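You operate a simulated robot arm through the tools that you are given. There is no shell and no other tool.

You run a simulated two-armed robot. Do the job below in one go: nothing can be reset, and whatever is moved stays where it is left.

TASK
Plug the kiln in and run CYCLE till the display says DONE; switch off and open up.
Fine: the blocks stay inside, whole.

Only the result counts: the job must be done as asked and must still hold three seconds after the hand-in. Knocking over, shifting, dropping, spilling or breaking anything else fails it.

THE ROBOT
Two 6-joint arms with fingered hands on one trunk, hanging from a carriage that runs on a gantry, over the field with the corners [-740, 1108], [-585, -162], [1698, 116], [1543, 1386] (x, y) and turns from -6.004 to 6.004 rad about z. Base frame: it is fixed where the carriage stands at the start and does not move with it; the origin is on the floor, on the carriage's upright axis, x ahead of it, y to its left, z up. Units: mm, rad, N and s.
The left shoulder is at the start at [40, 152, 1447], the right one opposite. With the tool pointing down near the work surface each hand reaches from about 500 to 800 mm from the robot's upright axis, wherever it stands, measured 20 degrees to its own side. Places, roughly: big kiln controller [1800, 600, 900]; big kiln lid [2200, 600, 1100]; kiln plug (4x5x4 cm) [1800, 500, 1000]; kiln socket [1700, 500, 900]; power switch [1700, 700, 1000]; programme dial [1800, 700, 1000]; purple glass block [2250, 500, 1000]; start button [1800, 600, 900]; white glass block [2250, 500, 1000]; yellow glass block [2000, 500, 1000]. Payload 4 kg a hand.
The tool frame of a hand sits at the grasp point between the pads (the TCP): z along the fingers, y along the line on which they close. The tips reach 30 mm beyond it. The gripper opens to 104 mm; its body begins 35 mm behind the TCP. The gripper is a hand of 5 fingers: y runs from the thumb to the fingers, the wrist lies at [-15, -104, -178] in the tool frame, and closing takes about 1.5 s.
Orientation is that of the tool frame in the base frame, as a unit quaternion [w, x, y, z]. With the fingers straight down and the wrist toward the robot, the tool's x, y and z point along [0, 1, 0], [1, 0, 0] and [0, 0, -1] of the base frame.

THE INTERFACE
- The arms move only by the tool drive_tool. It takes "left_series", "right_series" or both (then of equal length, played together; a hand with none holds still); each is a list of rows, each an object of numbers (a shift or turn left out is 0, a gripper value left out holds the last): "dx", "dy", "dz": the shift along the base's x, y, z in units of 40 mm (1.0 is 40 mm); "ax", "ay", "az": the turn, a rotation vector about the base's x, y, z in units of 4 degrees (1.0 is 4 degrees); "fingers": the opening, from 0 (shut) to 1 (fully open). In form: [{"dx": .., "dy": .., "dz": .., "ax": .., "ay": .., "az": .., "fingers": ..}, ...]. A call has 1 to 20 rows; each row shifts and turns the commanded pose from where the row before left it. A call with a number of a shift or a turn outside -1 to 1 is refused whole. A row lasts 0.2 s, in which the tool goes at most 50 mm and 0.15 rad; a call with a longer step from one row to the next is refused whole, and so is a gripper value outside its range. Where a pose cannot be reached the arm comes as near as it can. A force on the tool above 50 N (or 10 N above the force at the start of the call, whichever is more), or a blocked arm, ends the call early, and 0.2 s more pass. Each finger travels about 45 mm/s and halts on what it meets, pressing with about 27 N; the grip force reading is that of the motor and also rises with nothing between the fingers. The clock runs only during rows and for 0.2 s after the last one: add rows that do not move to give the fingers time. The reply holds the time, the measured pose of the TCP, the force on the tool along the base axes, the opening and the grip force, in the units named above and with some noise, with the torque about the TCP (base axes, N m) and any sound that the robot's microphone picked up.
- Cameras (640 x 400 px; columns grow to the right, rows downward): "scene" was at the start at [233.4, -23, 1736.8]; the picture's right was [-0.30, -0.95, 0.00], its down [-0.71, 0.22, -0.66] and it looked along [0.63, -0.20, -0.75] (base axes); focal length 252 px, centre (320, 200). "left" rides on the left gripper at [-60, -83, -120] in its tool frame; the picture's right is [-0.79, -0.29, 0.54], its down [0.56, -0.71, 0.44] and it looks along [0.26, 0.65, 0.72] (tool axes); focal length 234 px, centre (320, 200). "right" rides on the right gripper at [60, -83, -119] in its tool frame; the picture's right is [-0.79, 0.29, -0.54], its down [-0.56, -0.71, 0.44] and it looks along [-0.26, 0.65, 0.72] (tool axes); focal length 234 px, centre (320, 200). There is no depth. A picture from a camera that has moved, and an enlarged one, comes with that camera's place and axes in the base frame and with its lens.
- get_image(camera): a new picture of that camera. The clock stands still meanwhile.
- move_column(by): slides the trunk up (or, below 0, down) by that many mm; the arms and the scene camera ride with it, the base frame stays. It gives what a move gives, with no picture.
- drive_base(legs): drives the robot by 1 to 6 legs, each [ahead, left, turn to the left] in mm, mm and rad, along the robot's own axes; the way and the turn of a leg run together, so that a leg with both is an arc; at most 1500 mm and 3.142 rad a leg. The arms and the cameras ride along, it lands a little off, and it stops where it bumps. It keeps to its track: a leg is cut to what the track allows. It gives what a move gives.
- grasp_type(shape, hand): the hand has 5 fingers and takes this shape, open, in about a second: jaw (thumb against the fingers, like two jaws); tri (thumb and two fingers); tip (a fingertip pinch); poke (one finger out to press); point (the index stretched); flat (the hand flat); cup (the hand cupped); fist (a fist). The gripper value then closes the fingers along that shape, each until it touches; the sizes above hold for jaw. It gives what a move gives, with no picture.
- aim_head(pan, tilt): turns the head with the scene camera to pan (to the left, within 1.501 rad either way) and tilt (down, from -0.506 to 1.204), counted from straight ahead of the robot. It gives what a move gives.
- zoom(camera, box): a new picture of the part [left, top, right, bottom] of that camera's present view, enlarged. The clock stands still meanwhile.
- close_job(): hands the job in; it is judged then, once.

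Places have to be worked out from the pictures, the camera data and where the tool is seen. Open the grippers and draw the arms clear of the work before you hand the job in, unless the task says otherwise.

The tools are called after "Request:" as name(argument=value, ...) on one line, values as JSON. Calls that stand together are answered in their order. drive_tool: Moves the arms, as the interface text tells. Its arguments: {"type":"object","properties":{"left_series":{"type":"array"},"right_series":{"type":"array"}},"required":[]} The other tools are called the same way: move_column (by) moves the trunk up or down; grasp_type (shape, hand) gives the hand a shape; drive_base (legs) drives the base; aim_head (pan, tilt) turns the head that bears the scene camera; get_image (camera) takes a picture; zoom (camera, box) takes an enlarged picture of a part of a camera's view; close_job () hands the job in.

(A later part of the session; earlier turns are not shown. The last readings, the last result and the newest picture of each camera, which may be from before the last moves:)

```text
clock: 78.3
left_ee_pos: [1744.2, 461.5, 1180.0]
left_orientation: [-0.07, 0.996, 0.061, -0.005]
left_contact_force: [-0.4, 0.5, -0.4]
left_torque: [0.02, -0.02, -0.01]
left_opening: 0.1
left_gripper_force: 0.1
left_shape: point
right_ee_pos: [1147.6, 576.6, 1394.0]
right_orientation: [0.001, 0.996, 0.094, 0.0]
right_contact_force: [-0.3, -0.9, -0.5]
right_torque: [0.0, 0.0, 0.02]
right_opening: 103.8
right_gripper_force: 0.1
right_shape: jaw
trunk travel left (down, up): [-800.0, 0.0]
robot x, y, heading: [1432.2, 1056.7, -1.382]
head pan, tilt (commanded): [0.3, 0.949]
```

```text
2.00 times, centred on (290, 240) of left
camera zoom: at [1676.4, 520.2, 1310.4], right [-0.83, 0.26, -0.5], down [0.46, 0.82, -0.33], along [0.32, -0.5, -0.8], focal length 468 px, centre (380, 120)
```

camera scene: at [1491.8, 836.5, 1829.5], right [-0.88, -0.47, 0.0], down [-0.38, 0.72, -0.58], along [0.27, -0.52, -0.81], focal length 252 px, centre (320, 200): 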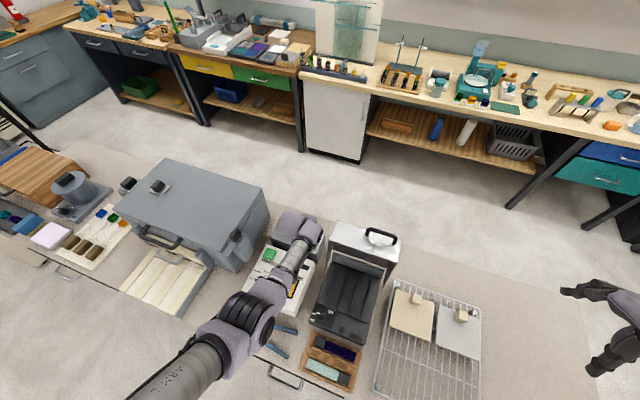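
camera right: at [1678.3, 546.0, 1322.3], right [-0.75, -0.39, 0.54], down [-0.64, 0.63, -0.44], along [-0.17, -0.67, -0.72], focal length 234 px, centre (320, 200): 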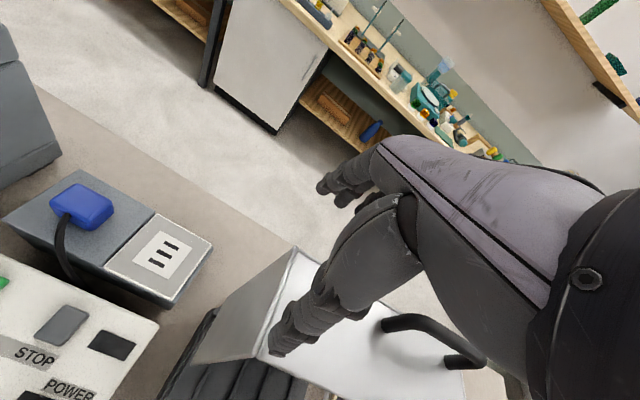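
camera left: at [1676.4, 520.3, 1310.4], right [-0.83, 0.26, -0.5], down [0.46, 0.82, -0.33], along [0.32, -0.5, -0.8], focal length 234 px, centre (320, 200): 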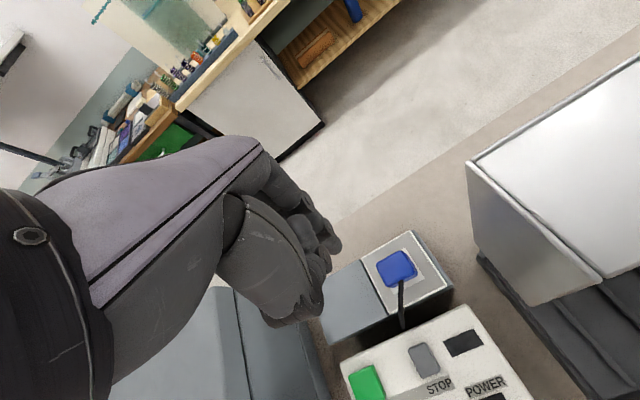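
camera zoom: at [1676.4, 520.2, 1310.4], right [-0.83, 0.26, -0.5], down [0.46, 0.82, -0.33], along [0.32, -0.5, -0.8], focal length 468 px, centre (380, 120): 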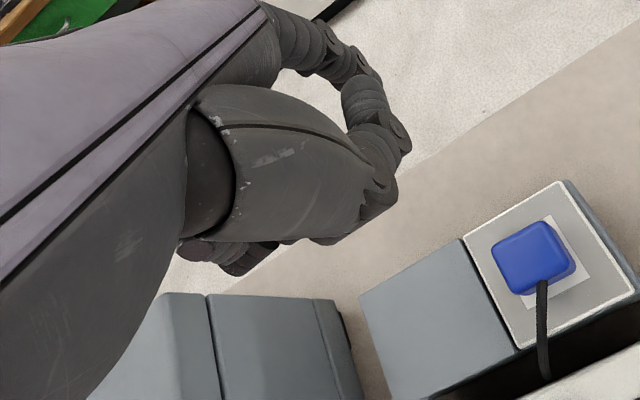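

The poke shape puts the index tip on the TCP axis about 30 mm beyond it, which suits me. I switch back to poke, undo the tilt and move above the panel for a close look at the POWER rocker.

Request:
grasp_type(shape="poke", hand="left")

Request:
drive_tool(left_series=[{"ax": -0.993, "ay": -0.12, "dy": 0.8}, {"ax": -0.993, "ay": -0.12, "dy": 0.8}, {"dy": 0.9, "dx": -0.2, "dz": -0.3}, {"dy": 0.9, "dx": -0.2, "dz": -0.3}, {"dy": 0.9, "dx": -0.2, "dz": -0.3}, {"dy": 0.6, "dx": -0.2, "dz": -0.3}, {}])

Request:
get_image(camera="left")

Request:
zoom(camera="scene", box=[220, 200, 360, 320])

```text
clock: 79.2
left_ee_pos: [1743.3, 461.8, 1180.0]
left_orientation: [-0.069, 0.996, 0.061, -0.004]
left_contact_force: [0.1, 0.6, 0.1]
left_torque: [0.02, 0.01, -0.01]
left_opening: 0.1
left_gripper_force: 0.0
left_shape: poke
right_ee_pos: [1148.0, 575.7, 1393.0]
right_orientation: [0.0, 0.996, 0.093, 0.001]
right_contact_force: [0.4, -0.3, 0.1]
right_torque: [0.01, 0.01, 0.02]
right_opening: 103.7
right_gripper_force: 0.1
right_shape: jaw
trunk travel left (down, up): [-800.0, 0.0]
robot x, y, heading: [1428.5, 1060.2, -1.384]
head pan, tilt (commanded): [0.3, 0.949]
```

```text
clock: 80.8
left_ee_pos: [1728.2, 655.0, 1142.2]
left_orientation: [0.005, 0.998, 0.061, 0.019]
left_contact_force: [-0.3, 0.5, 0.0]
left_torque: [0.01, 0.03, 0.0]
left_opening: 0.0
left_gripper_force: 0.0
left_shape: poke
right_ee_pos: [1147.0, 577.2, 1392.8]
right_orientation: [0.001, 0.996, 0.093, 0.0]
right_contact_force: [0.2, 0.2, -0.8]
right_torque: [0.0, 0.02, -0.01]
right_opening: 103.7
right_gripper_force: 0.1
right_shape: jaw
trunk travel left (down, up): [-800.0, 0.0]
robot x, y, heading: [1428.2, 1056.6, -1.379]
head pan, tilt (commanded): [0.3, 0.949]
```

```text
taken
camera left: at [1653.7, 732.0, 1258.0], right [-0.8, 0.19, -0.58], down [0.49, 0.77, -0.42], along [0.36, -0.62, -0.7], focal length 234 px, centre (320, 200)
```

left: 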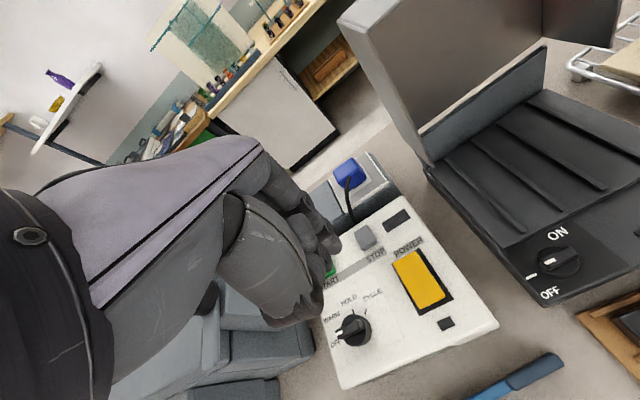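

```text
3.33 times, centred on (290, 260) of scene
camera zoom: at [1491.7, 837.1, 1828.9], right [-0.88, -0.47, 0.0], down [-0.38, 0.72, -0.58], along [0.27, -0.51, -0.81], focal length 841 px, centre (420, 0)
```

zoom: 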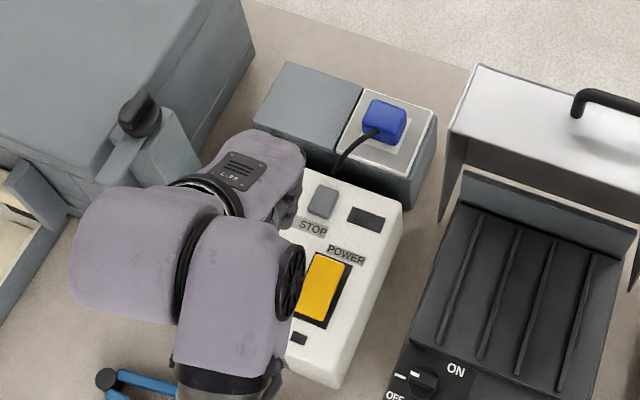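

Request:
zoom(camera="left", box=[380, 230, 480, 340])

Request:
zoom(camera="left", box=[310, 200, 480, 370])

```text
3.64 times, centred on (430, 285) of left
camera zoom: at [1653.7, 732.0, 1258.0], right [-0.8, 0.19, -0.58], down [0.49, 0.77, -0.42], along [0.36, -0.62, -0.7], focal length 852 px, centre (-80, -109)
```

zoom: 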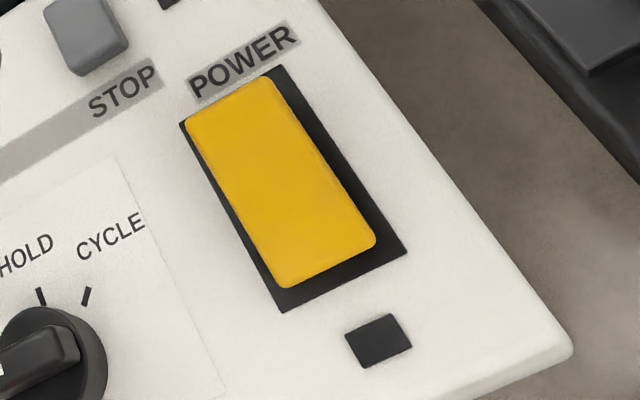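

```text
2.35 times, centred on (395, 285) of left
camera zoom: at [1653.7, 732.0, 1258.0], right [-0.8, 0.19, -0.58], down [0.49, 0.77, -0.42], along [0.36, -0.62, -0.7], focal length 551 px, centre (144, 0)
```

zoom: 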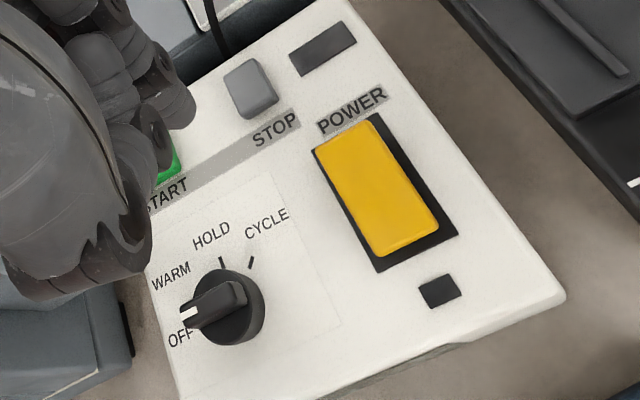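

The fingertip lies on the TCP axis ≈30 mm beyond it; the rocker (flat paddle, ≈32×62 mm) is centred near (1706,655,957). I bring the fingertip above its −y half and check.

Request:
drive_tool(left_series=[{"dx": -0.14, "dy": -0.12, "dz": -0.75}, {"dx": -0.14, "dy": -0.12, "dz": -0.75}, {"dx": -0.14, "dy": -0.12, "dz": -0.75}, {"dx": -0.13, "dy": -0.09, "dz": -0.7}, {}])

Request:
zoom(camera="left", box=[240, 150, 480, 350])

Request:
zoom(camera="scene", box=[220, 200, 360, 320])

```text
clock: 82.0
left_ee_pos: [1703.5, 639.8, 1017.9]
left_orientation: [0.001, 0.998, 0.06, 0.014]
left_contact_force: [0.8, -0.1, 0.1]
left_torque: [-0.01, 0.0, -0.02]
left_opening: 0.3
left_gripper_force: 0.1
left_shape: poke
right_ee_pos: [1147.2, 575.6, 1392.1]
right_orientation: [0.001, 0.996, 0.093, 0.0]
right_contact_force: [0.2, 0.0, 0.5]
right_torque: [-0.03, -0.02, 0.0]
right_opening: 103.8
right_gripper_force: 0.1
right_shape: jaw
trunk travel left (down, up): [-800.0, 0.0]
robot x, y, heading: [1431.4, 1055.2, -1.387]
head pan, tilt (commanded): [0.3, 0.949]
```

```text
2.00 times, centred on (360, 250) of left
camera zoom: at [1629.9, 716.3, 1135.9], right [-0.8, 0.19, -0.57], down [0.48, 0.77, -0.42], along [0.35, -0.61, -0.71], focal length 468 px, centre (240, 100)
```

zoom: 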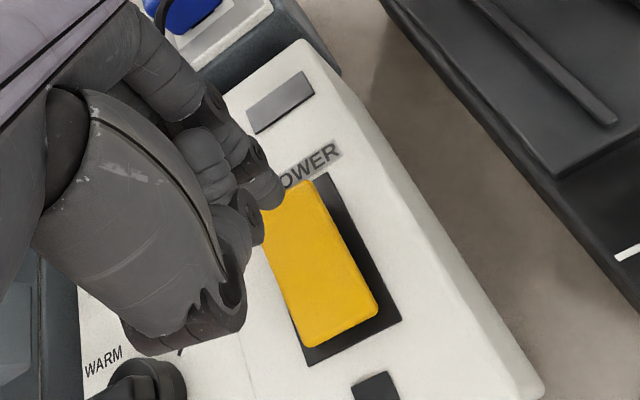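

```text
3.33 times, centred on (290, 260) of scene
camera zoom: at [1491.7, 837.1, 1829.0], right [-0.88, -0.47, 0.0], down [-0.38, 0.72, -0.58], along [0.27, -0.51, -0.81], focal length 841 px, centre (420, 0)
```

zoom: 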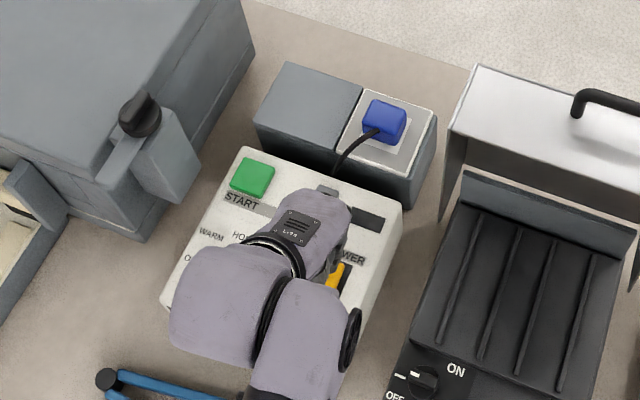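

The tip is above the −y half of the rocker. I press down in small steps and listen for a click.

Request:
drive_tool(left_series=[{"dz": -0.5}, {"dz": -0.15}, {"dz": -0.1}, {"dz": -0.1}, {"dz": -0.1}])

Request:
zoom(camera="left", box=[240, 150, 480, 350])

```text
clock: 83.2
left_ee_pos: [1691.7, 636.4, 983.1]
left_orientation: [0.003, 0.998, 0.062, 0.003]
left_contact_force: [3.2, 2.4, 20.7]
left_torque: [0.18, -0.27, 0.02]
left_opening: 0.1
left_gripper_force: 0.0
left_shape: poke
right_ee_pos: [1149.0, 575.1, 1393.4]
right_orientation: [0.001, 0.996, 0.093, 0.0]
right_contact_force: [-0.2, -0.1, -0.2]
right_torque: [0.01, 0.03, -0.02]
right_opening: 103.8
right_gripper_force: 0.0
right_shape: jaw
trunk travel left (down, up): [-800.0, 0.0]
robot x, y, heading: [1431.1, 1056.4, -1.385]
head pan, tilt (commanded): [0.3, 0.949]
```

```text
2.00 times, centred on (360, 250) of left
camera zoom: at [1622.2, 713.2, 1101.9], right [-0.82, 0.19, -0.55], down [0.47, 0.77, -0.44], along [0.34, -0.61, -0.71], focal length 468 px, centre (240, 100)
```

zoom: 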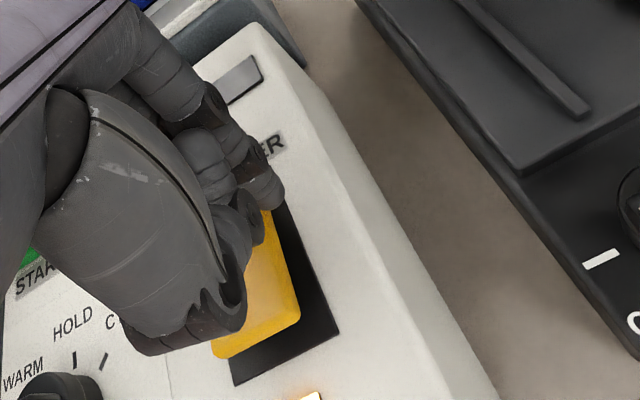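

The lamp beside the rocker has lit: power is on. I lift off and look at the display.

Request:
drive_tool(left_series=[{"dz": 0.4}, {"dz": 0.8}, {"dz": 0.8}, {"dz": 0.8}, {}])

Request:
get_image(camera="left")

Request:
zoom(camera="left", box=[300, 200, 480, 360])

```text
clock: 84.6
left_ee_pos: [1728.7, 652.8, 1085.1]
left_orientation: [-0.012, 0.997, 0.06, 0.043]
left_contact_force: [-0.1, 0.1, -1.1]
left_torque: [0.01, -0.05, 0.0]
left_opening: 0.0
left_gripper_force: 0.1
left_shape: poke
right_ee_pos: [1147.5, 575.9, 1391.5]
right_orientation: [0.001, 0.996, 0.093, -0.001]
right_contact_force: [-0.3, -0.4, 0.3]
right_torque: [-0.02, 0.0, -0.02]
right_opening: 103.8
right_gripper_force: 0.0
right_shape: jaw
trunk travel left (down, up): [-800.0, 0.0]
robot x, y, heading: [1430.0, 1055.5, -1.387]
head pan, tilt (commanded): [0.3, 0.949]
stopped in row 5 (left hand): the arm was blocked; the commanded pose is now the measured one
```

```text
taken
camera left: at [1648.5, 726.3, 1200.6], right [-0.77, 0.21, -0.6], down [0.5, 0.78, -0.37], along [0.39, -0.59, -0.71], focal length 234 px, centre (320, 200)
```

left: 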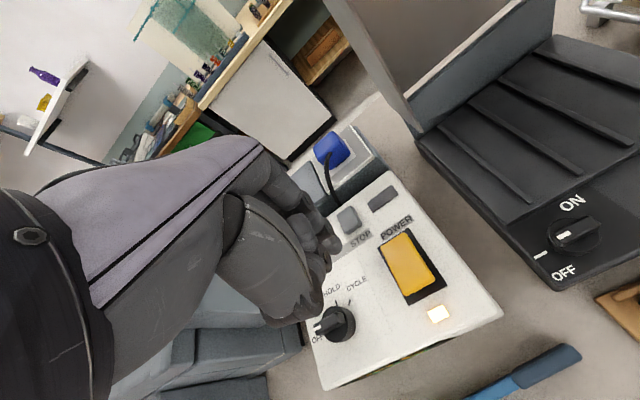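

```text
2.50 times, centred on (390, 280) of left
camera zoom: at [1648.5, 726.3, 1200.6], right [-0.77, 0.21, -0.6], down [0.5, 0.78, -0.37], along [0.39, -0.59, -0.71], focal length 585 px, centre (145, 0)
```

zoom: 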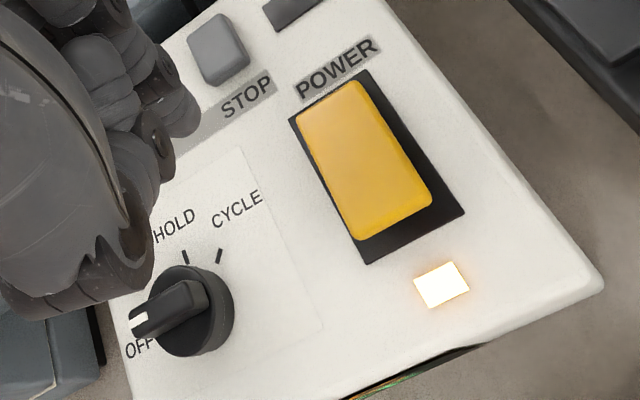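

Power is on (lamp lit); the arm is too folded here and got blocked, and the display seems to be on the controller's +y front face. I back the base off ≈120 mm and look at that face.

Request:
drive_base(legs=[[-118, -8, 0]])

Request:
aim_head(pan=0.55, tilt=0.9)

Request:
get_image(camera="scene")

Request:
get_image(camera="left")

```text
clock: 85.8
left_ee_pos: [1697.7, 767.6, 1085.7]
left_orientation: [-0.013, 0.997, 0.06, 0.042]
left_contact_force: [-0.4, 0.0, 0.0]
left_torque: [0.01, -0.01, 0.02]
left_opening: 0.0
left_gripper_force: 0.1
left_shape: poke
right_ee_pos: [1119.9, 689.7, 1392.1]
right_orientation: [0.001, 0.996, 0.094, 0.0]
right_contact_force: [0.4, -0.3, -0.4]
right_torque: [-0.02, -0.01, 0.01]
right_opening: 103.9
right_gripper_force: 0.1
right_shape: jaw
trunk travel left (down, up): [-800.0, 0.0]
robot x, y, heading: [1401.7, 1175.7, -1.382]
head pan, tilt (commanded): [0.3, 0.949]
```

```text
clock: 86.6
left_ee_pos: [1698.3, 768.1, 1083.3]
left_orientation: [-0.013, 0.997, 0.061, 0.043]
left_contact_force: [-0.2, 0.4, -0.2]
left_torque: [-0.03, 0.04, 0.03]
left_opening: 0.0
left_gripper_force: 0.1
left_shape: poke
right_ee_pos: [1118.9, 689.5, 1392.8]
right_orientation: [0.001, 0.996, 0.093, 0.0]
right_contact_force: [0.1, -0.5, -0.6]
right_torque: [-0.02, 0.02, -0.03]
right_opening: 103.8
right_gripper_force: 0.1
right_shape: jaw
trunk travel left (down, up): [-800.0, 0.0]
robot x, y, heading: [1399.4, 1172.2, -1.378]
head pan, tilt (commanded): [0.55, 0.901]
```

```text
taken
camera scene: at [1479.1, 959.6, 1832.6], right [-0.74, -0.67, 0.0], down [-0.53, 0.58, -0.62], along [0.42, -0.46, -0.78], focal length 252 px, centre (320, 200)
```

scene: 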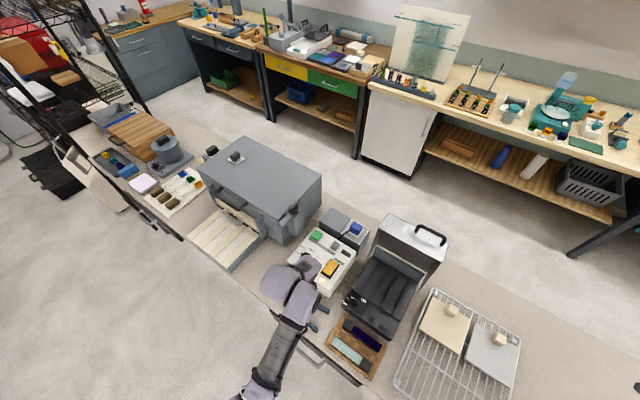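

```text
taken
camera left: at [1619.4, 840.8, 1200.4], right [-0.77, 0.21, -0.6], down [0.5, 0.78, -0.37], along [0.39, -0.59, -0.71], focal length 234 px, centre (320, 200)
```

left: 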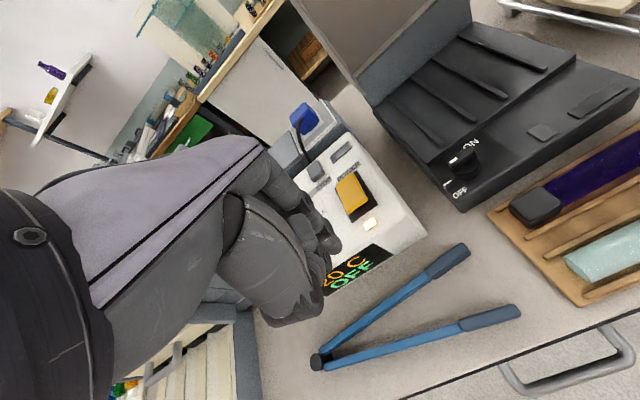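

The front display reads "20 C OFF", so the kiln has power. Now I straighten the hand and bring the fingertip near the dial.

Request:
drive_tool(left_series=[{"ax": -0.22, "ay": 0.6, "dx": 0.5}, {"ax": -0.22, "ay": 0.6, "dx": 0.6}, {"dx": 0.65, "dy": -0.4}, {"dx": 0.65, "dy": -0.5, "dz": -0.3}, {"dx": 0.55, "dy": -0.5, "dz": -0.3}, {}])

Request:
get_image(camera="left")

Request:
zoom(camera="scene", box=[240, 220, 380, 330])

```text
clock: 88.0
left_ee_pos: [1817.0, 710.2, 1059.5]
left_orientation: [0.0, 0.998, 0.06, 0.0]
left_contact_force: [1.2, -0.6, 0.4]
left_torque: [-0.01, 0.01, 0.03]
left_opening: 0.0
left_gripper_force: 0.1
left_shape: poke
right_ee_pos: [1120.4, 689.6, 1392.2]
right_orientation: [0.001, 0.995, 0.095, 0.001]
right_contact_force: [-0.7, -0.2, 0.4]
right_torque: [-0.03, 0.03, 0.0]
right_opening: 103.9
right_gripper_force: 0.1
right_shape: jaw
trunk travel left (down, up): [-800.0, 0.0]
robot x, y, heading: [1397.4, 1168.7, -1.381]
head pan, tilt (commanded): [0.55, 0.901]
```

```text
taken
camera left: at [1747.5, 787.2, 1179.6], right [-0.82, 0.19, -0.54], down [0.47, 0.77, -0.44], along [0.33, -0.61, -0.72], focal length 234 px, centre (320, 200)
```

left: 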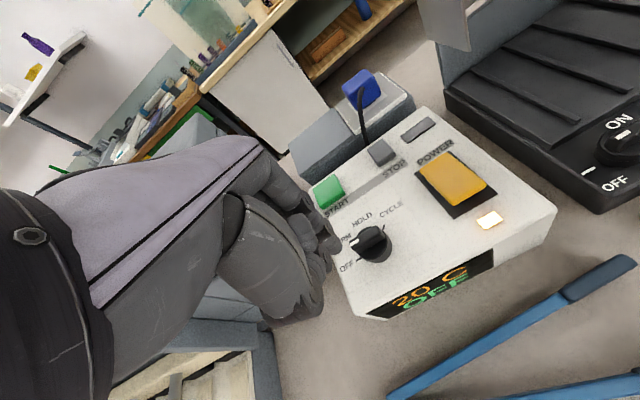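

```text
3.64 times, centred on (310, 275) of scene
camera zoom: at [1479.2, 959.6, 1832.6], right [-0.74, -0.67, 0.0], down [-0.53, 0.58, -0.62], along [0.42, -0.46, -0.78], focal length 918 px, centre (356, -73)
```

zoom: 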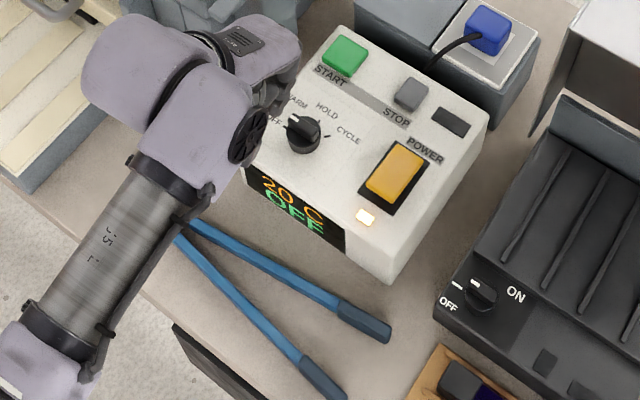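

Request:
zoom(camera="left", box=[280, 180, 440, 300])

Request:
zoom(camera="left", box=[335, 205, 415, 275])

```text
3.33 times, centred on (360, 240) of left
camera zoom: at [1747.5, 787.2, 1179.6], right [-0.82, 0.19, -0.54], down [0.47, 0.77, -0.44], along [0.33, -0.61, -0.72], focal length 781 px, centre (187, 67)
```

zoom: 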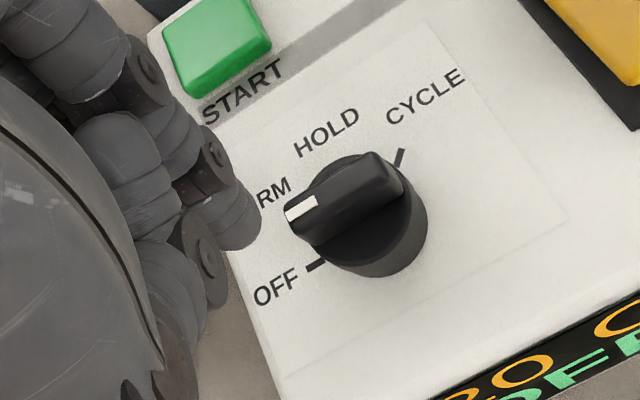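

```text
5.71 times, centred on (375, 240) of left
camera zoom: at [1747.5, 787.2, 1179.6], right [-0.82, 0.19, -0.54], down [0.47, 0.77, -0.44], along [0.33, -0.61, -0.72], focal length 1338 px, centre (6, -29)
```

zoom: 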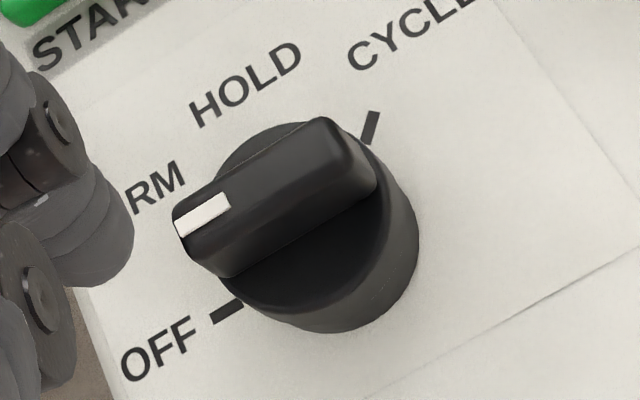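

I now judge the dial centre at ≈(1806,680), disc top ≈950, bar top ≈965, with the bar pointing to OFF (+x). I lower the fingertip beside the bar's +x end on its +y side, feeling for the disc.

Request:
drive_tool(left_series=[{"dx": 0.02, "dy": -0.2, "dz": -0.5}, {"dz": -0.6}, {"dz": -0.5}, {"dz": -0.1}, {"dz": -0.05}])

Request:
zoom(camera="left", box=[280, 160, 440, 300])

Request:
zoom(camera="scene", box=[270, 240, 360, 310])

```text
clock: 89.2
left_ee_pos: [1816.0, 701.8, 990.5]
left_orientation: [0.001, 0.998, 0.06, 0.0]
left_contact_force: [1.5, 0.0, 4.2]
left_torque: [-0.05, 0.03, 0.02]
left_opening: 0.2
left_gripper_force: 0.1
left_shape: poke
right_ee_pos: [1119.6, 689.9, 1392.6]
right_orientation: [0.001, 0.996, 0.094, 0.001]
right_contact_force: [0.1, 0.3, 0.1]
right_torque: [0.03, 0.0, 0.0]
right_opening: 103.8
right_gripper_force: 0.0
right_shape: jaw
trunk travel left (down, up): [-800.0, 0.0]
robot x, y, heading: [1398.4, 1172.1, -1.389]
head pan, tilt (commanded): [0.55, 0.901]
```

```text
2.86 times, centred on (360, 230) of left
camera zoom: at [1747.5, 778.8, 1110.6], right [-0.82, 0.19, -0.54], down [0.47, 0.77, -0.44], along [0.33, -0.61, -0.72], focal length 669 px, centre (206, 114)
```

zoom: 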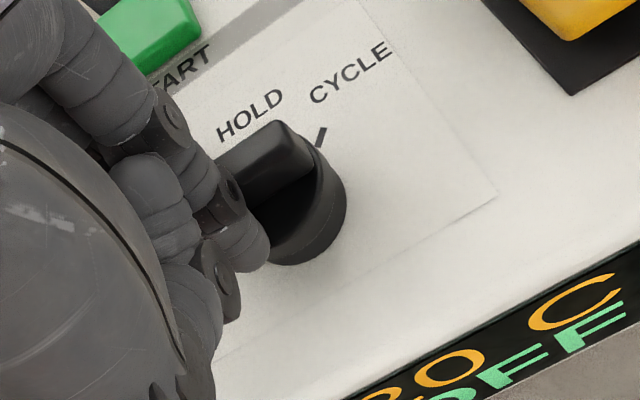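

```text
5.71 times, centred on (315, 275) of scene
camera zoom: at [1479.2, 959.5, 1832.7], right [-0.74, -0.67, 0.0], down [-0.53, 0.58, -0.62], along [0.42, -0.46, -0.78], focal length 1442 px, centre (349, -229)
```

zoom: 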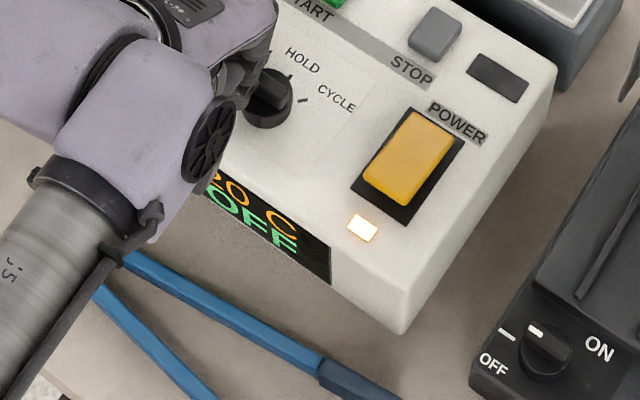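

The tip lightly touches the disc (≈960) right beside the bar. I lift 1 mm and sweep the finger clockwise along a ≈21 mm arc, pushing the bar round; first about half way.

Request:
drive_tool(left_series=[{"dz": 0.03}, {"dx": 0.085, "dy": -0.07}, {"dx": 0.068, "dy": -0.088}, {"dx": 0.048, "dy": -0.098}, {"dx": 0.028, "dy": -0.108}, {"dx": 0.003, "dy": -0.11}, {"dx": -0.018, "dy": -0.108}, {}])

Request:
zoom(camera="left", box=[280, 160, 440, 300])

Request:
zoom(camera="scene", box=[270, 240, 360, 310])

```text
clock: 91.0
left_ee_pos: [1825.1, 681.1, 991.4]
left_orientation: [0.0, 0.998, 0.06, 0.001]
left_contact_force: [0.8, 0.4, -0.8]
left_torque: [0.03, -0.01, 0.04]
left_opening: 0.0
left_gripper_force: 0.0
left_shape: poke
right_ee_pos: [1120.0, 689.9, 1392.4]
right_orientation: [0.0, 0.996, 0.094, 0.0]
right_contact_force: [0.6, 1.1, -0.4]
right_torque: [0.05, 0.0, -0.01]
right_opening: 104.0
right_gripper_force: 0.1
right_shape: jaw
trunk travel left (down, up): [-800.0, 0.0]
robot x, y, heading: [1401.5, 1175.6, -1.388]
head pan, tilt (commanded): [0.55, 0.901]
```

```text
2.86 times, centred on (360, 230) of left
camera zoom: at [1756.2, 757.6, 1111.4], right [-0.82, 0.19, -0.54], down [0.47, 0.77, -0.44], along [0.33, -0.61, -0.72], focal length 669 px, centre (206, 114)
```

zoom: 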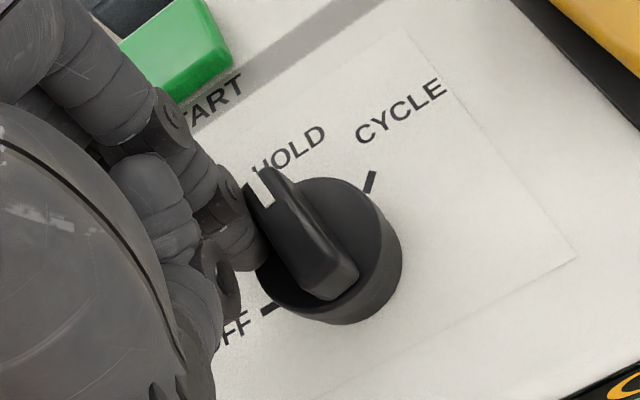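

```text
5.71 times, centred on (315, 275) of scene
camera zoom: at [1479.2, 959.6, 1832.5], right [-0.74, -0.67, 0.0], down [-0.53, 0.58, -0.62], along [0.42, -0.46, -0.78], focal length 1442 px, centre (349, -229)
```

zoom: 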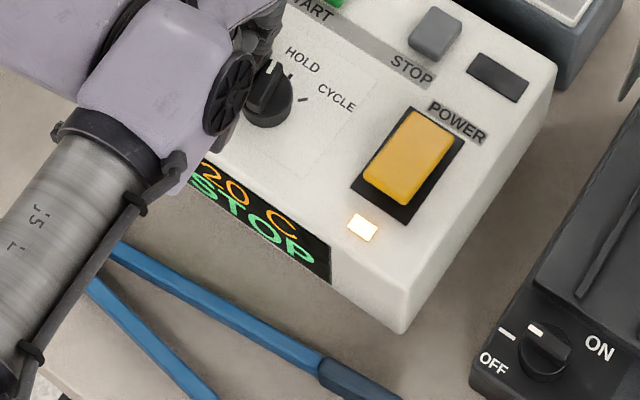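

The bar follows nicely (now near HOLD, display "20 C STOP"). I continue the arc toward CYCLE.

Request:
drive_tool(left_series=[{"dx": -0.042, "dy": -0.102}, {"dx": -0.06, "dy": -0.09}, {"dx": -0.08, "dy": -0.075}, {"dx": -0.092, "dy": -0.06}, {}])

Request:
zoom(camera="left", box=[280, 160, 440, 300])

Request:
zoom(camera="scene", box=[270, 240, 360, 310])

```text
clock: 92.2
left_ee_pos: [1814.4, 668.3, 991.7]
left_orientation: [0.001, 0.998, 0.06, -0.001]
left_contact_force: [1.1, 0.0, 0.0]
left_torque: [-0.02, -0.03, -0.06]
left_opening: 0.0
left_gripper_force: 0.0
left_shape: poke
right_ee_pos: [1120.0, 690.2, 1393.1]
right_orientation: [0.0, 0.996, 0.094, 0.0]
right_contact_force: [0.2, -0.5, 0.3]
right_torque: [0.04, 0.0, -0.01]
right_opening: 104.0
right_gripper_force: 0.2
right_shape: jaw
trunk travel left (down, up): [-800.0, 0.0]
robot x, y, heading: [1402.4, 1173.0, -1.389]
head pan, tilt (commanded): [0.55, 0.901]
```

```text
2.86 times, centred on (360, 230) of left
camera zoom: at [1745.8, 744.3, 1111.8], right [-0.82, 0.19, -0.54], down [0.47, 0.77, -0.44], along [0.33, -0.61, -0.72], focal length 669 px, centre (206, 114)
```

zoom: 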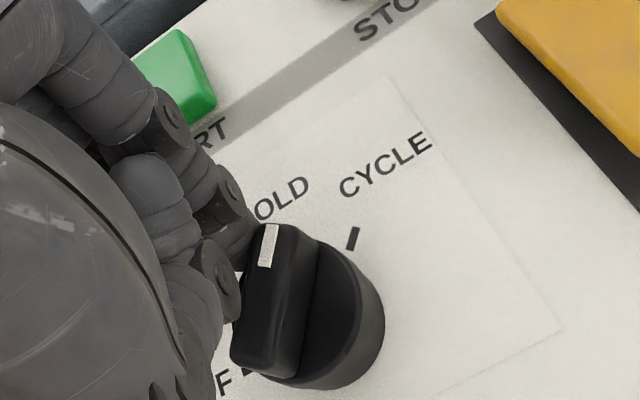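

```text
5.71 times, centred on (315, 275) of scene
camera zoom: at [1479.2, 959.6, 1832.6], right [-0.74, -0.67, 0.0], down [-0.53, 0.58, -0.62], along [0.42, -0.46, -0.78], focal length 1442 px, centre (349, -229)
```

zoom: 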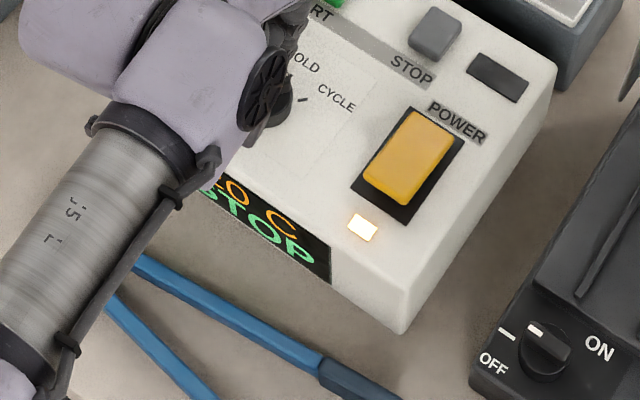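

The mark is past HOLD and needs roughly 30° more. I continue along the arc.

Request:
drive_tool(left_series=[{"dx": -0.1, "dy": -0.035}, {"dx": -0.08, "dy": -0.015}, {}])

Request:
zoom(camera="left", box=[280, 160, 440, 300])

```text
clock: 93.0
left_ee_pos: [1809.9, 665.6, 991.3]
left_orientation: [0.0, 0.998, 0.06, 0.001]
left_contact_force: [7.4, -0.8, -0.2]
left_torque: [0.01, -0.16, 0.01]
left_opening: 0.0
left_gripper_force: 0.1
left_shape: poke
right_ee_pos: [1120.3, 689.0, 1392.2]
right_orientation: [0.0, 0.996, 0.094, 0.001]
right_contact_force: [0.3, 0.2, 0.9]
right_torque: [-0.04, 0.02, 0.02]
right_opening: 103.6
right_gripper_force: 0.0
right_shape: jaw
trunk travel left (down, up): [-800.0, 0.0]
robot x, y, heading: [1403.9, 1173.2, -1.378]
head pan, tilt (commanded): [0.55, 0.901]
```

```text
2.86 times, centred on (360, 230) of left
camera zoom: at [1740.1, 742.5, 1111.8], right [-0.82, 0.19, -0.54], down [0.47, 0.77, -0.43], along [0.34, -0.61, -0.72], focal length 669 px, centre (206, 114)
```

zoom: 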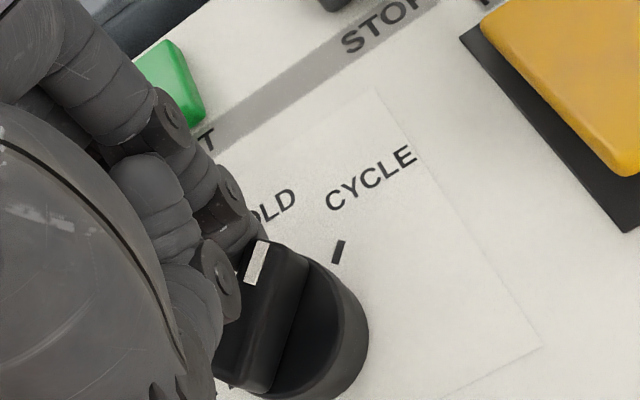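

The mark is about 8–10° short of the CYCLE tick and there is some resistance (7 N). I push slightly further along the tangent.

Request:
drive_tool(left_series=[{"dx": -0.06, "dy": -0.015}, {"dx": -0.04, "dy": -0.005}, {}])

Request:
zoom(camera="left", box=[280, 160, 440, 300])

```text
clock: 93.8
left_ee_pos: [1807.5, 665.5, 992.6]
left_orientation: [0.0, 0.998, 0.06, 0.003]
left_contact_force: [18.1, -1.2, -4.1]
left_torque: [0.03, -0.45, -0.02]
left_opening: 0.0
left_gripper_force: 0.1
left_shape: poke
right_ee_pos: [1121.3, 690.1, 1392.1]
right_orientation: [0.002, 0.996, 0.094, 0.002]
right_contact_force: [-0.3, 0.3, 0.2]
right_torque: [0.02, 0.01, 0.01]
right_opening: 103.6
right_gripper_force: 0.1
right_shape: jaw
trunk travel left (down, up): [-800.0, 0.0]
robot x, y, heading: [1396.6, 1171.8, -1.383]
head pan, tilt (commanded): [0.55, 0.901]
```

```text
2.86 times, centred on (360, 230) of left
camera zoom: at [1737.9, 741.8, 1112.5], right [-0.82, 0.19, -0.55], down [0.47, 0.77, -0.43], along [0.34, -0.61, -0.72], focal length 669 px, centre (206, 114)
```

zoom: 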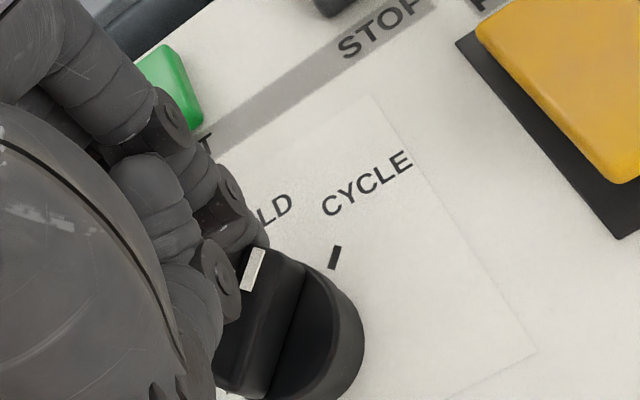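

Resistance rose to 18 N with no more motion — likely the end stop at CYCLE. I back the finger off and up to check the mark.

Request:
drive_tool(left_series=[{"dx": 0.25, "dy": -0.05}, {"dx": 0.2, "dy": -0.1, "dz": 0.3}, {"dz": 0.7}, {"dz": 0.7}, {"dx": 0.4, "dz": 0.5}, {}])

Request:
zoom(camera="left", box=[300, 180, 460, 320])

Request:
zoom(camera="scene", box=[260, 230, 360, 310])

```text
clock: 95.2
left_ee_pos: [1838.0, 658.5, 1079.8]
left_orientation: [0.0, 0.998, 0.06, 0.0]
left_contact_force: [-0.1, -0.9, 0.9]
left_torque: [0.02, -0.02, -0.02]
left_opening: 0.0
left_gripper_force: 0.0
left_shape: poke
right_ee_pos: [1119.8, 689.9, 1392.3]
right_orientation: [0.001, 0.996, 0.094, 0.0]
right_contact_force: [-1.0, 0.0, -0.8]
right_torque: [0.02, -0.04, 0.02]
right_opening: 103.9
right_gripper_force: 0.1
right_shape: jaw
trunk travel left (down, up): [-800.0, 0.0]
robot x, y, heading: [1396.3, 1175.7, -1.386]
head pan, tilt (commanded): [0.55, 0.901]
```

```text
2.86 times, centred on (380, 250) of left
camera zoom: at [1769.3, 735.2, 1200.3], right [-0.82, 0.19, -0.54], down [0.47, 0.77, -0.44], along [0.33, -0.61, -0.72], focal length 669 px, centre (149, 57)
```

zoom: 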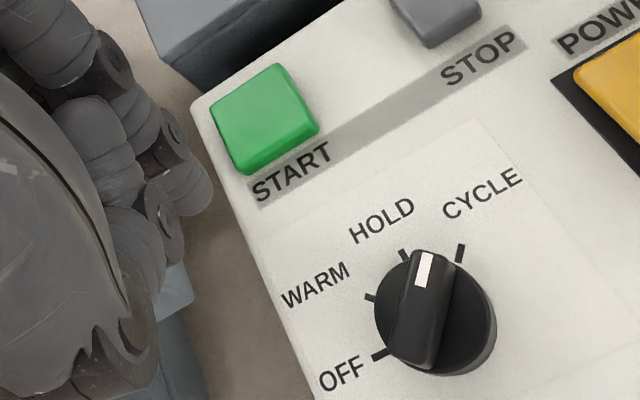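

```text
5.00 times, centred on (310, 270) of scene
camera zoom: at [1479.2, 959.6, 1832.6], right [-0.74, -0.67, 0.0], down [-0.53, 0.58, -0.62], along [0.42, -0.46, -0.78], focal length 1262 px, centre (370, -150)
```

zoom: 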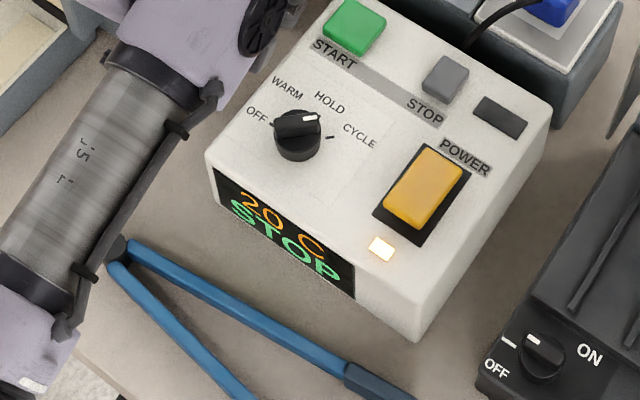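

The bar now points at ≈−124° while the CYCLE tick is at ≈−130°, so it is at CYCLE. Next I move the fingertip over the START button, judged at ≈(1836,588,957).

Request:
drive_tool(left_series=[{"dy": -0.6, "dz": -0.2}, {"dy": -0.6, "dz": -0.3}, {"dy": -0.55, "dz": -0.5}, {}])

Request:
zoom(camera="left", box=[260, 160, 440, 310])

Request:
zoom(camera="scene", box=[240, 190, 360, 290])

```text
clock: 96.2
left_ee_pos: [1837.6, 586.6, 1037.8]
left_orientation: [0.0, 0.998, 0.061, 0.0]
left_contact_force: [-0.8, 0.1, 0.2]
left_torque: [0.01, 0.01, 0.02]
left_opening: 0.0
left_gripper_force: 0.0
left_shape: poke
right_ee_pos: [1118.7, 689.3, 1393.1]
right_orientation: [0.001, 0.996, 0.095, 0.0]
right_contact_force: [0.2, 0.2, 0.4]
right_torque: [0.0, 0.0, -0.02]
right_opening: 103.8
right_gripper_force: 0.1
right_shape: jaw
trunk travel left (down, up): [-800.0, 0.0]
robot x, y, heading: [1401.2, 1173.6, -1.387]
head pan, tilt (commanded): [0.55, 0.901]
```

```text
2.67 times, centred on (350, 235) of left
camera zoom: at [1767.8, 663.7, 1158.5], right [-0.82, 0.19, -0.54], down [0.47, 0.77, -0.44], along [0.33, -0.61, -0.72], focal length 624 px, centre (240, 107)
```

zoom: 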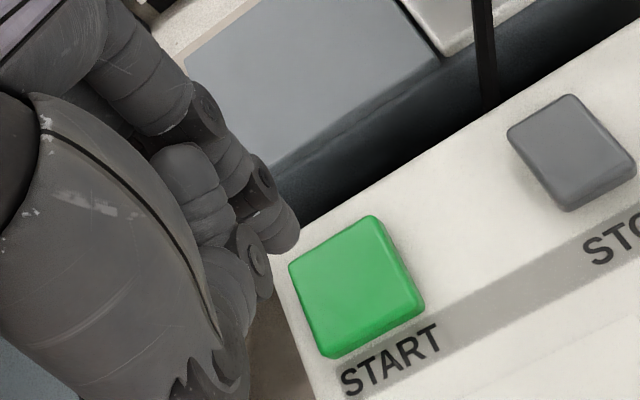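

```text
4.00 times, centred on (300, 240) of scene
camera zoom: at [1479.2, 959.6, 1832.6], right [-0.74, -0.67, 0.0], down [-0.53, 0.58, -0.62], along [0.42, -0.46, -0.78], focal length 1010 px, centre (400, 40)
```

zoom: 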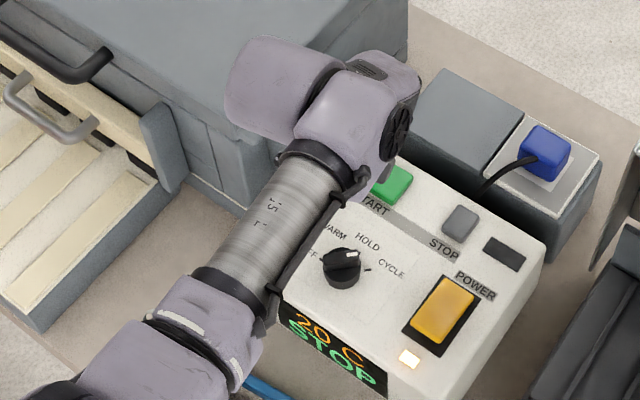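

The finger would land at START's centre, but the wrist cylinder passes near the latch arm, so I shift 8 mm to −x (still on the button) and descend part way, checking clearance.

Request:
drive_tool(left_series=[{"dx": -0.2, "dz": -0.3}, {"dz": -0.4}, {}])

Request:
zoom(camera="scene", box=[240, 190, 360, 290])

Request:
zoom(camera="left", box=[260, 160, 440, 310])

```text
clock: 97.0
left_ee_pos: [1829.6, 587.1, 1009.6]
left_orientation: [0.0, 0.998, 0.059, 0.0]
left_contact_force: [0.4, -0.2, 0.1]
left_torque: [-0.01, 0.05, 0.02]
left_opening: 0.0
left_gripper_force: 0.1
left_shape: poke
right_ee_pos: [1119.4, 690.3, 1393.4]
right_orientation: [0.001, 0.996, 0.094, 0.0]
right_contact_force: [0.0, 0.2, -0.4]
right_torque: [0.01, 0.06, 0.01]
right_opening: 103.8
right_gripper_force: 0.2
right_shape: jaw
trunk travel left (down, up): [-800.0, 0.0]
robot x, y, heading: [1400.7, 1171.2, -1.387]
head pan, tilt (commanded): [0.55, 0.901]
```

```text
4.00 times, centred on (300, 240) of scene
camera zoom: at [1479.1, 959.6, 1832.6], right [-0.74, -0.67, 0.0], down [-0.53, 0.58, -0.62], along [0.42, -0.46, -0.78], focal length 1010 px, centre (400, 40)
```

zoom: 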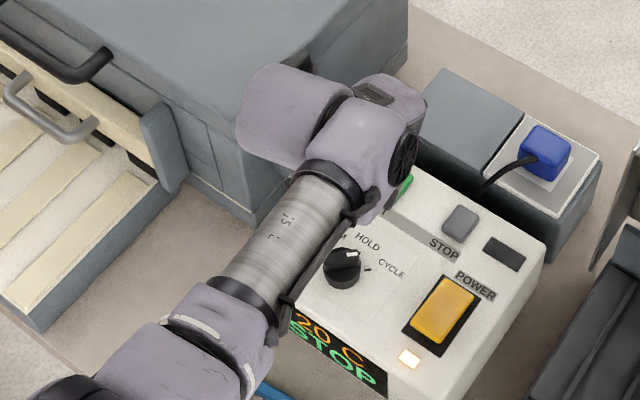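

```text
2.67 times, centred on (350, 235) of left
camera zoom: at [1759.9, 664.2, 1130.8], right [-0.82, 0.19, -0.54], down [0.47, 0.77, -0.44], along [0.33, -0.61, -0.72], focal length 624 px, centre (240, 107)
```

zoom: 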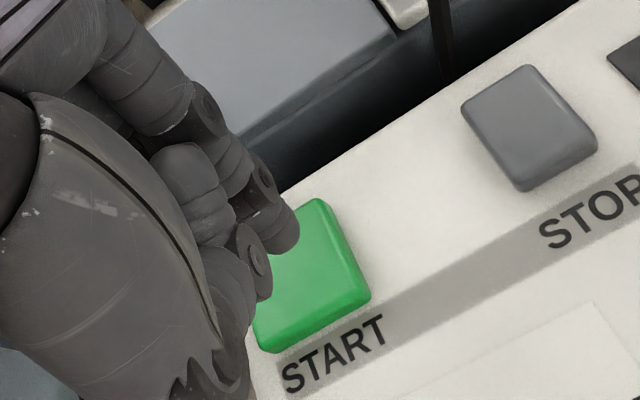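

The tip will land near the button's middle. I press START in small steps.

Request:
drive_tool(left_series=[{"dz": -0.3}, {"dz": -0.2}, {"dz": -0.08}, {"dz": -0.08}, {"dz": -0.08}, {"dz": -0.06}])

Request:
zoom(camera="scene", box=[260, 220, 360, 300])

```text
clock: 98.4
left_ee_pos: [1828.7, 587.9, 979.1]
left_orientation: [0.0, 0.998, 0.06, 0.0]
left_contact_force: [0.2, -0.4, 2.2]
left_torque: [0.02, -0.05, 0.05]
left_opening: 0.1
left_gripper_force: 0.0
left_shape: poke
right_ee_pos: [1119.9, 689.6, 1392.7]
right_orientation: [0.0, 0.996, 0.094, 0.001]
right_contact_force: [-0.2, 0.0, -0.8]
right_torque: [-0.01, -0.03, -0.04]
right_opening: 103.8
right_gripper_force: 0.1
right_shape: jaw
trunk travel left (down, up): [-800.0, 0.0]
robot x, y, heading: [1402.7, 1173.5, -1.384]
head pan, tilt (commanded): [0.55, 0.901]
heard: click
```

```text
5.00 times, centred on (310, 260) of scene
camera zoom: at [1479.1, 959.6, 1832.6], right [-0.74, -0.67, 0.0], down [-0.53, 0.58, -0.62], along [0.42, -0.46, -0.78], focal length 1262 px, centre (370, -100)
```

zoom: 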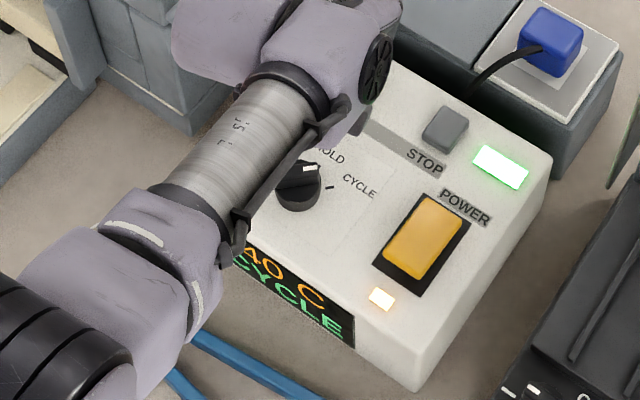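

START clicked: the display reads "40 C CYCLE" and the green lamp is lit. I lift the finger clear and wait.

Request:
drive_tool(left_series=[{"dz": 0.5}, {"dz": 1}, {"dz": 1}, {"dz": 1}, {"dz": 1}, {"dy": 0.5}, {}])

Request:
zoom(camera="scene", box=[240, 200, 360, 300])

```text
clock: 100.0
left_ee_pos: [1828.8, 611.2, 1159.1]
left_orientation: [0.0, 0.998, 0.06, 0.0]
left_contact_force: [0.7, -0.3, -0.3]
left_torque: [0.0, 0.03, -0.02]
left_opening: 0.1
left_gripper_force: 0.1
left_shape: poke
right_ee_pos: [1119.0, 690.2, 1391.9]
right_orientation: [0.001, 0.996, 0.094, 0.0]
right_contact_force: [0.6, 0.0, 0.1]
right_torque: [-0.01, 0.01, -0.02]
right_opening: 103.9
right_gripper_force: 0.0
right_shape: jaw
trunk travel left (down, up): [-800.0, 0.0]
robot x, y, heading: [1399.8, 1173.9, -1.386]
head pan, tilt (commanded): [0.55, 0.901]
```

```text
4.00 times, centred on (300, 250) of scene
camera zoom: at [1479.1, 959.6, 1832.6], right [-0.74, -0.67, 0.0], down [-0.53, 0.58, -0.62], along [0.42, -0.46, -0.78], focal length 1010 px, centre (400, 0)
```

zoom: 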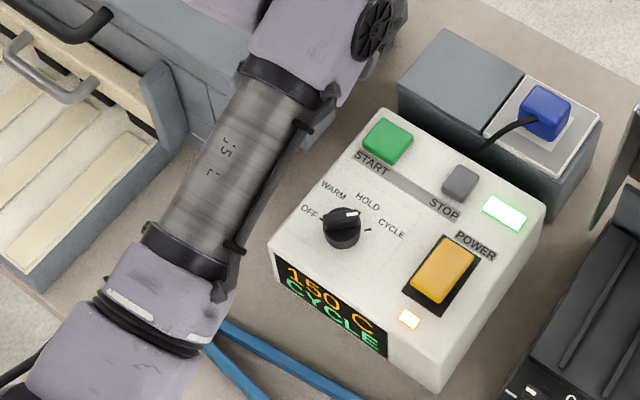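

The temperature is climbing (150 C). Meanwhile I move the finger to hover over the POWER rocker's +y half, without touching.

Request:
drive_tool(left_series=[{"dx": -0.6, "dy": 0.3}, {"dx": -0.6, "dy": 0.3}, {"dx": -0.6, "dy": 0.3}, {"dx": -0.6, "dy": 0.3}, {"dx": -0.6, "dy": 0.3, "dz": -0.4}, {"dz": -0.8}, {"dz": -0.8}, {}, {}, {}, {}, {}])

Request:
get_image(camera="left")

Request:
zoom(camera="scene", box=[240, 200, 360, 300])

```text
clock: 102.6
left_ee_pos: [1708.4, 667.6, 1079.6]
left_orientation: [0.0, 0.998, 0.061, 0.0]
left_contact_force: [0.3, 0.3, 0.1]
left_torque: [0.02, 0.0, -0.03]
left_opening: 0.1
left_gripper_force: 0.0
left_shape: poke
right_ee_pos: [1119.7, 689.5, 1392.3]
right_orientation: [0.0, 0.996, 0.094, 0.0]
right_contact_force: [-0.1, -0.3, -0.6]
right_torque: [0.01, 0.0, 0.01]
right_opening: 103.6
right_gripper_force: 0.0
right_shape: jaw
trunk travel left (down, up): [-800.0, 0.0]
robot x, y, heading: [1400.1, 1171.7, -1.385]
head pan, tilt (commanded): [0.55, 0.901]
```

```text
taken
camera left: at [1638.9, 743.9, 1200.4], right [-0.82, 0.19, -0.54], down [0.47, 0.77, -0.44], along [0.33, -0.61, -0.72], focal length 234 px, centre (320, 200)
```

left: 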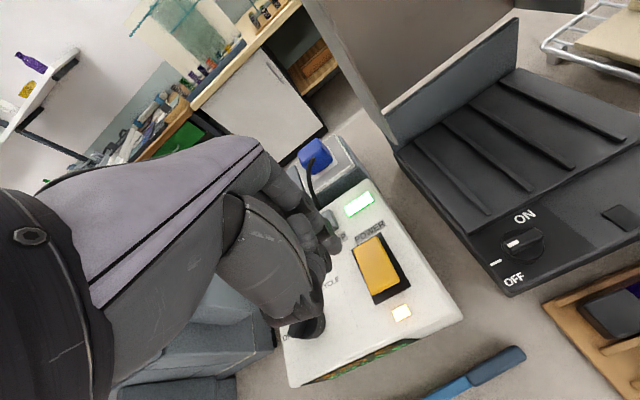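

```text
4.00 times, centred on (300, 250) of scene
camera zoom: at [1479.1, 959.6, 1832.6], right [-0.74, -0.67, 0.0], down [-0.53, 0.58, -0.62], along [0.42, -0.46, -0.78], focal length 1010 px, centre (400, 0)
```

zoom: 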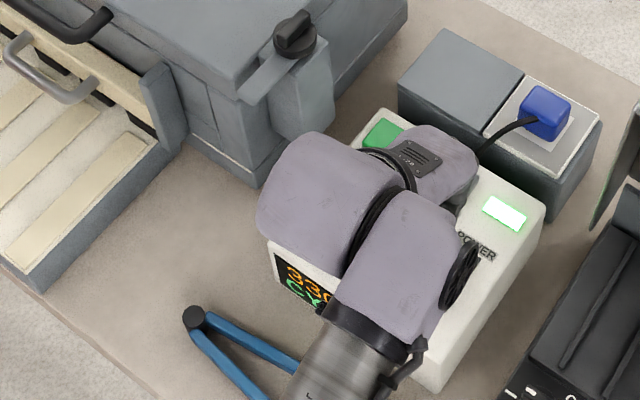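

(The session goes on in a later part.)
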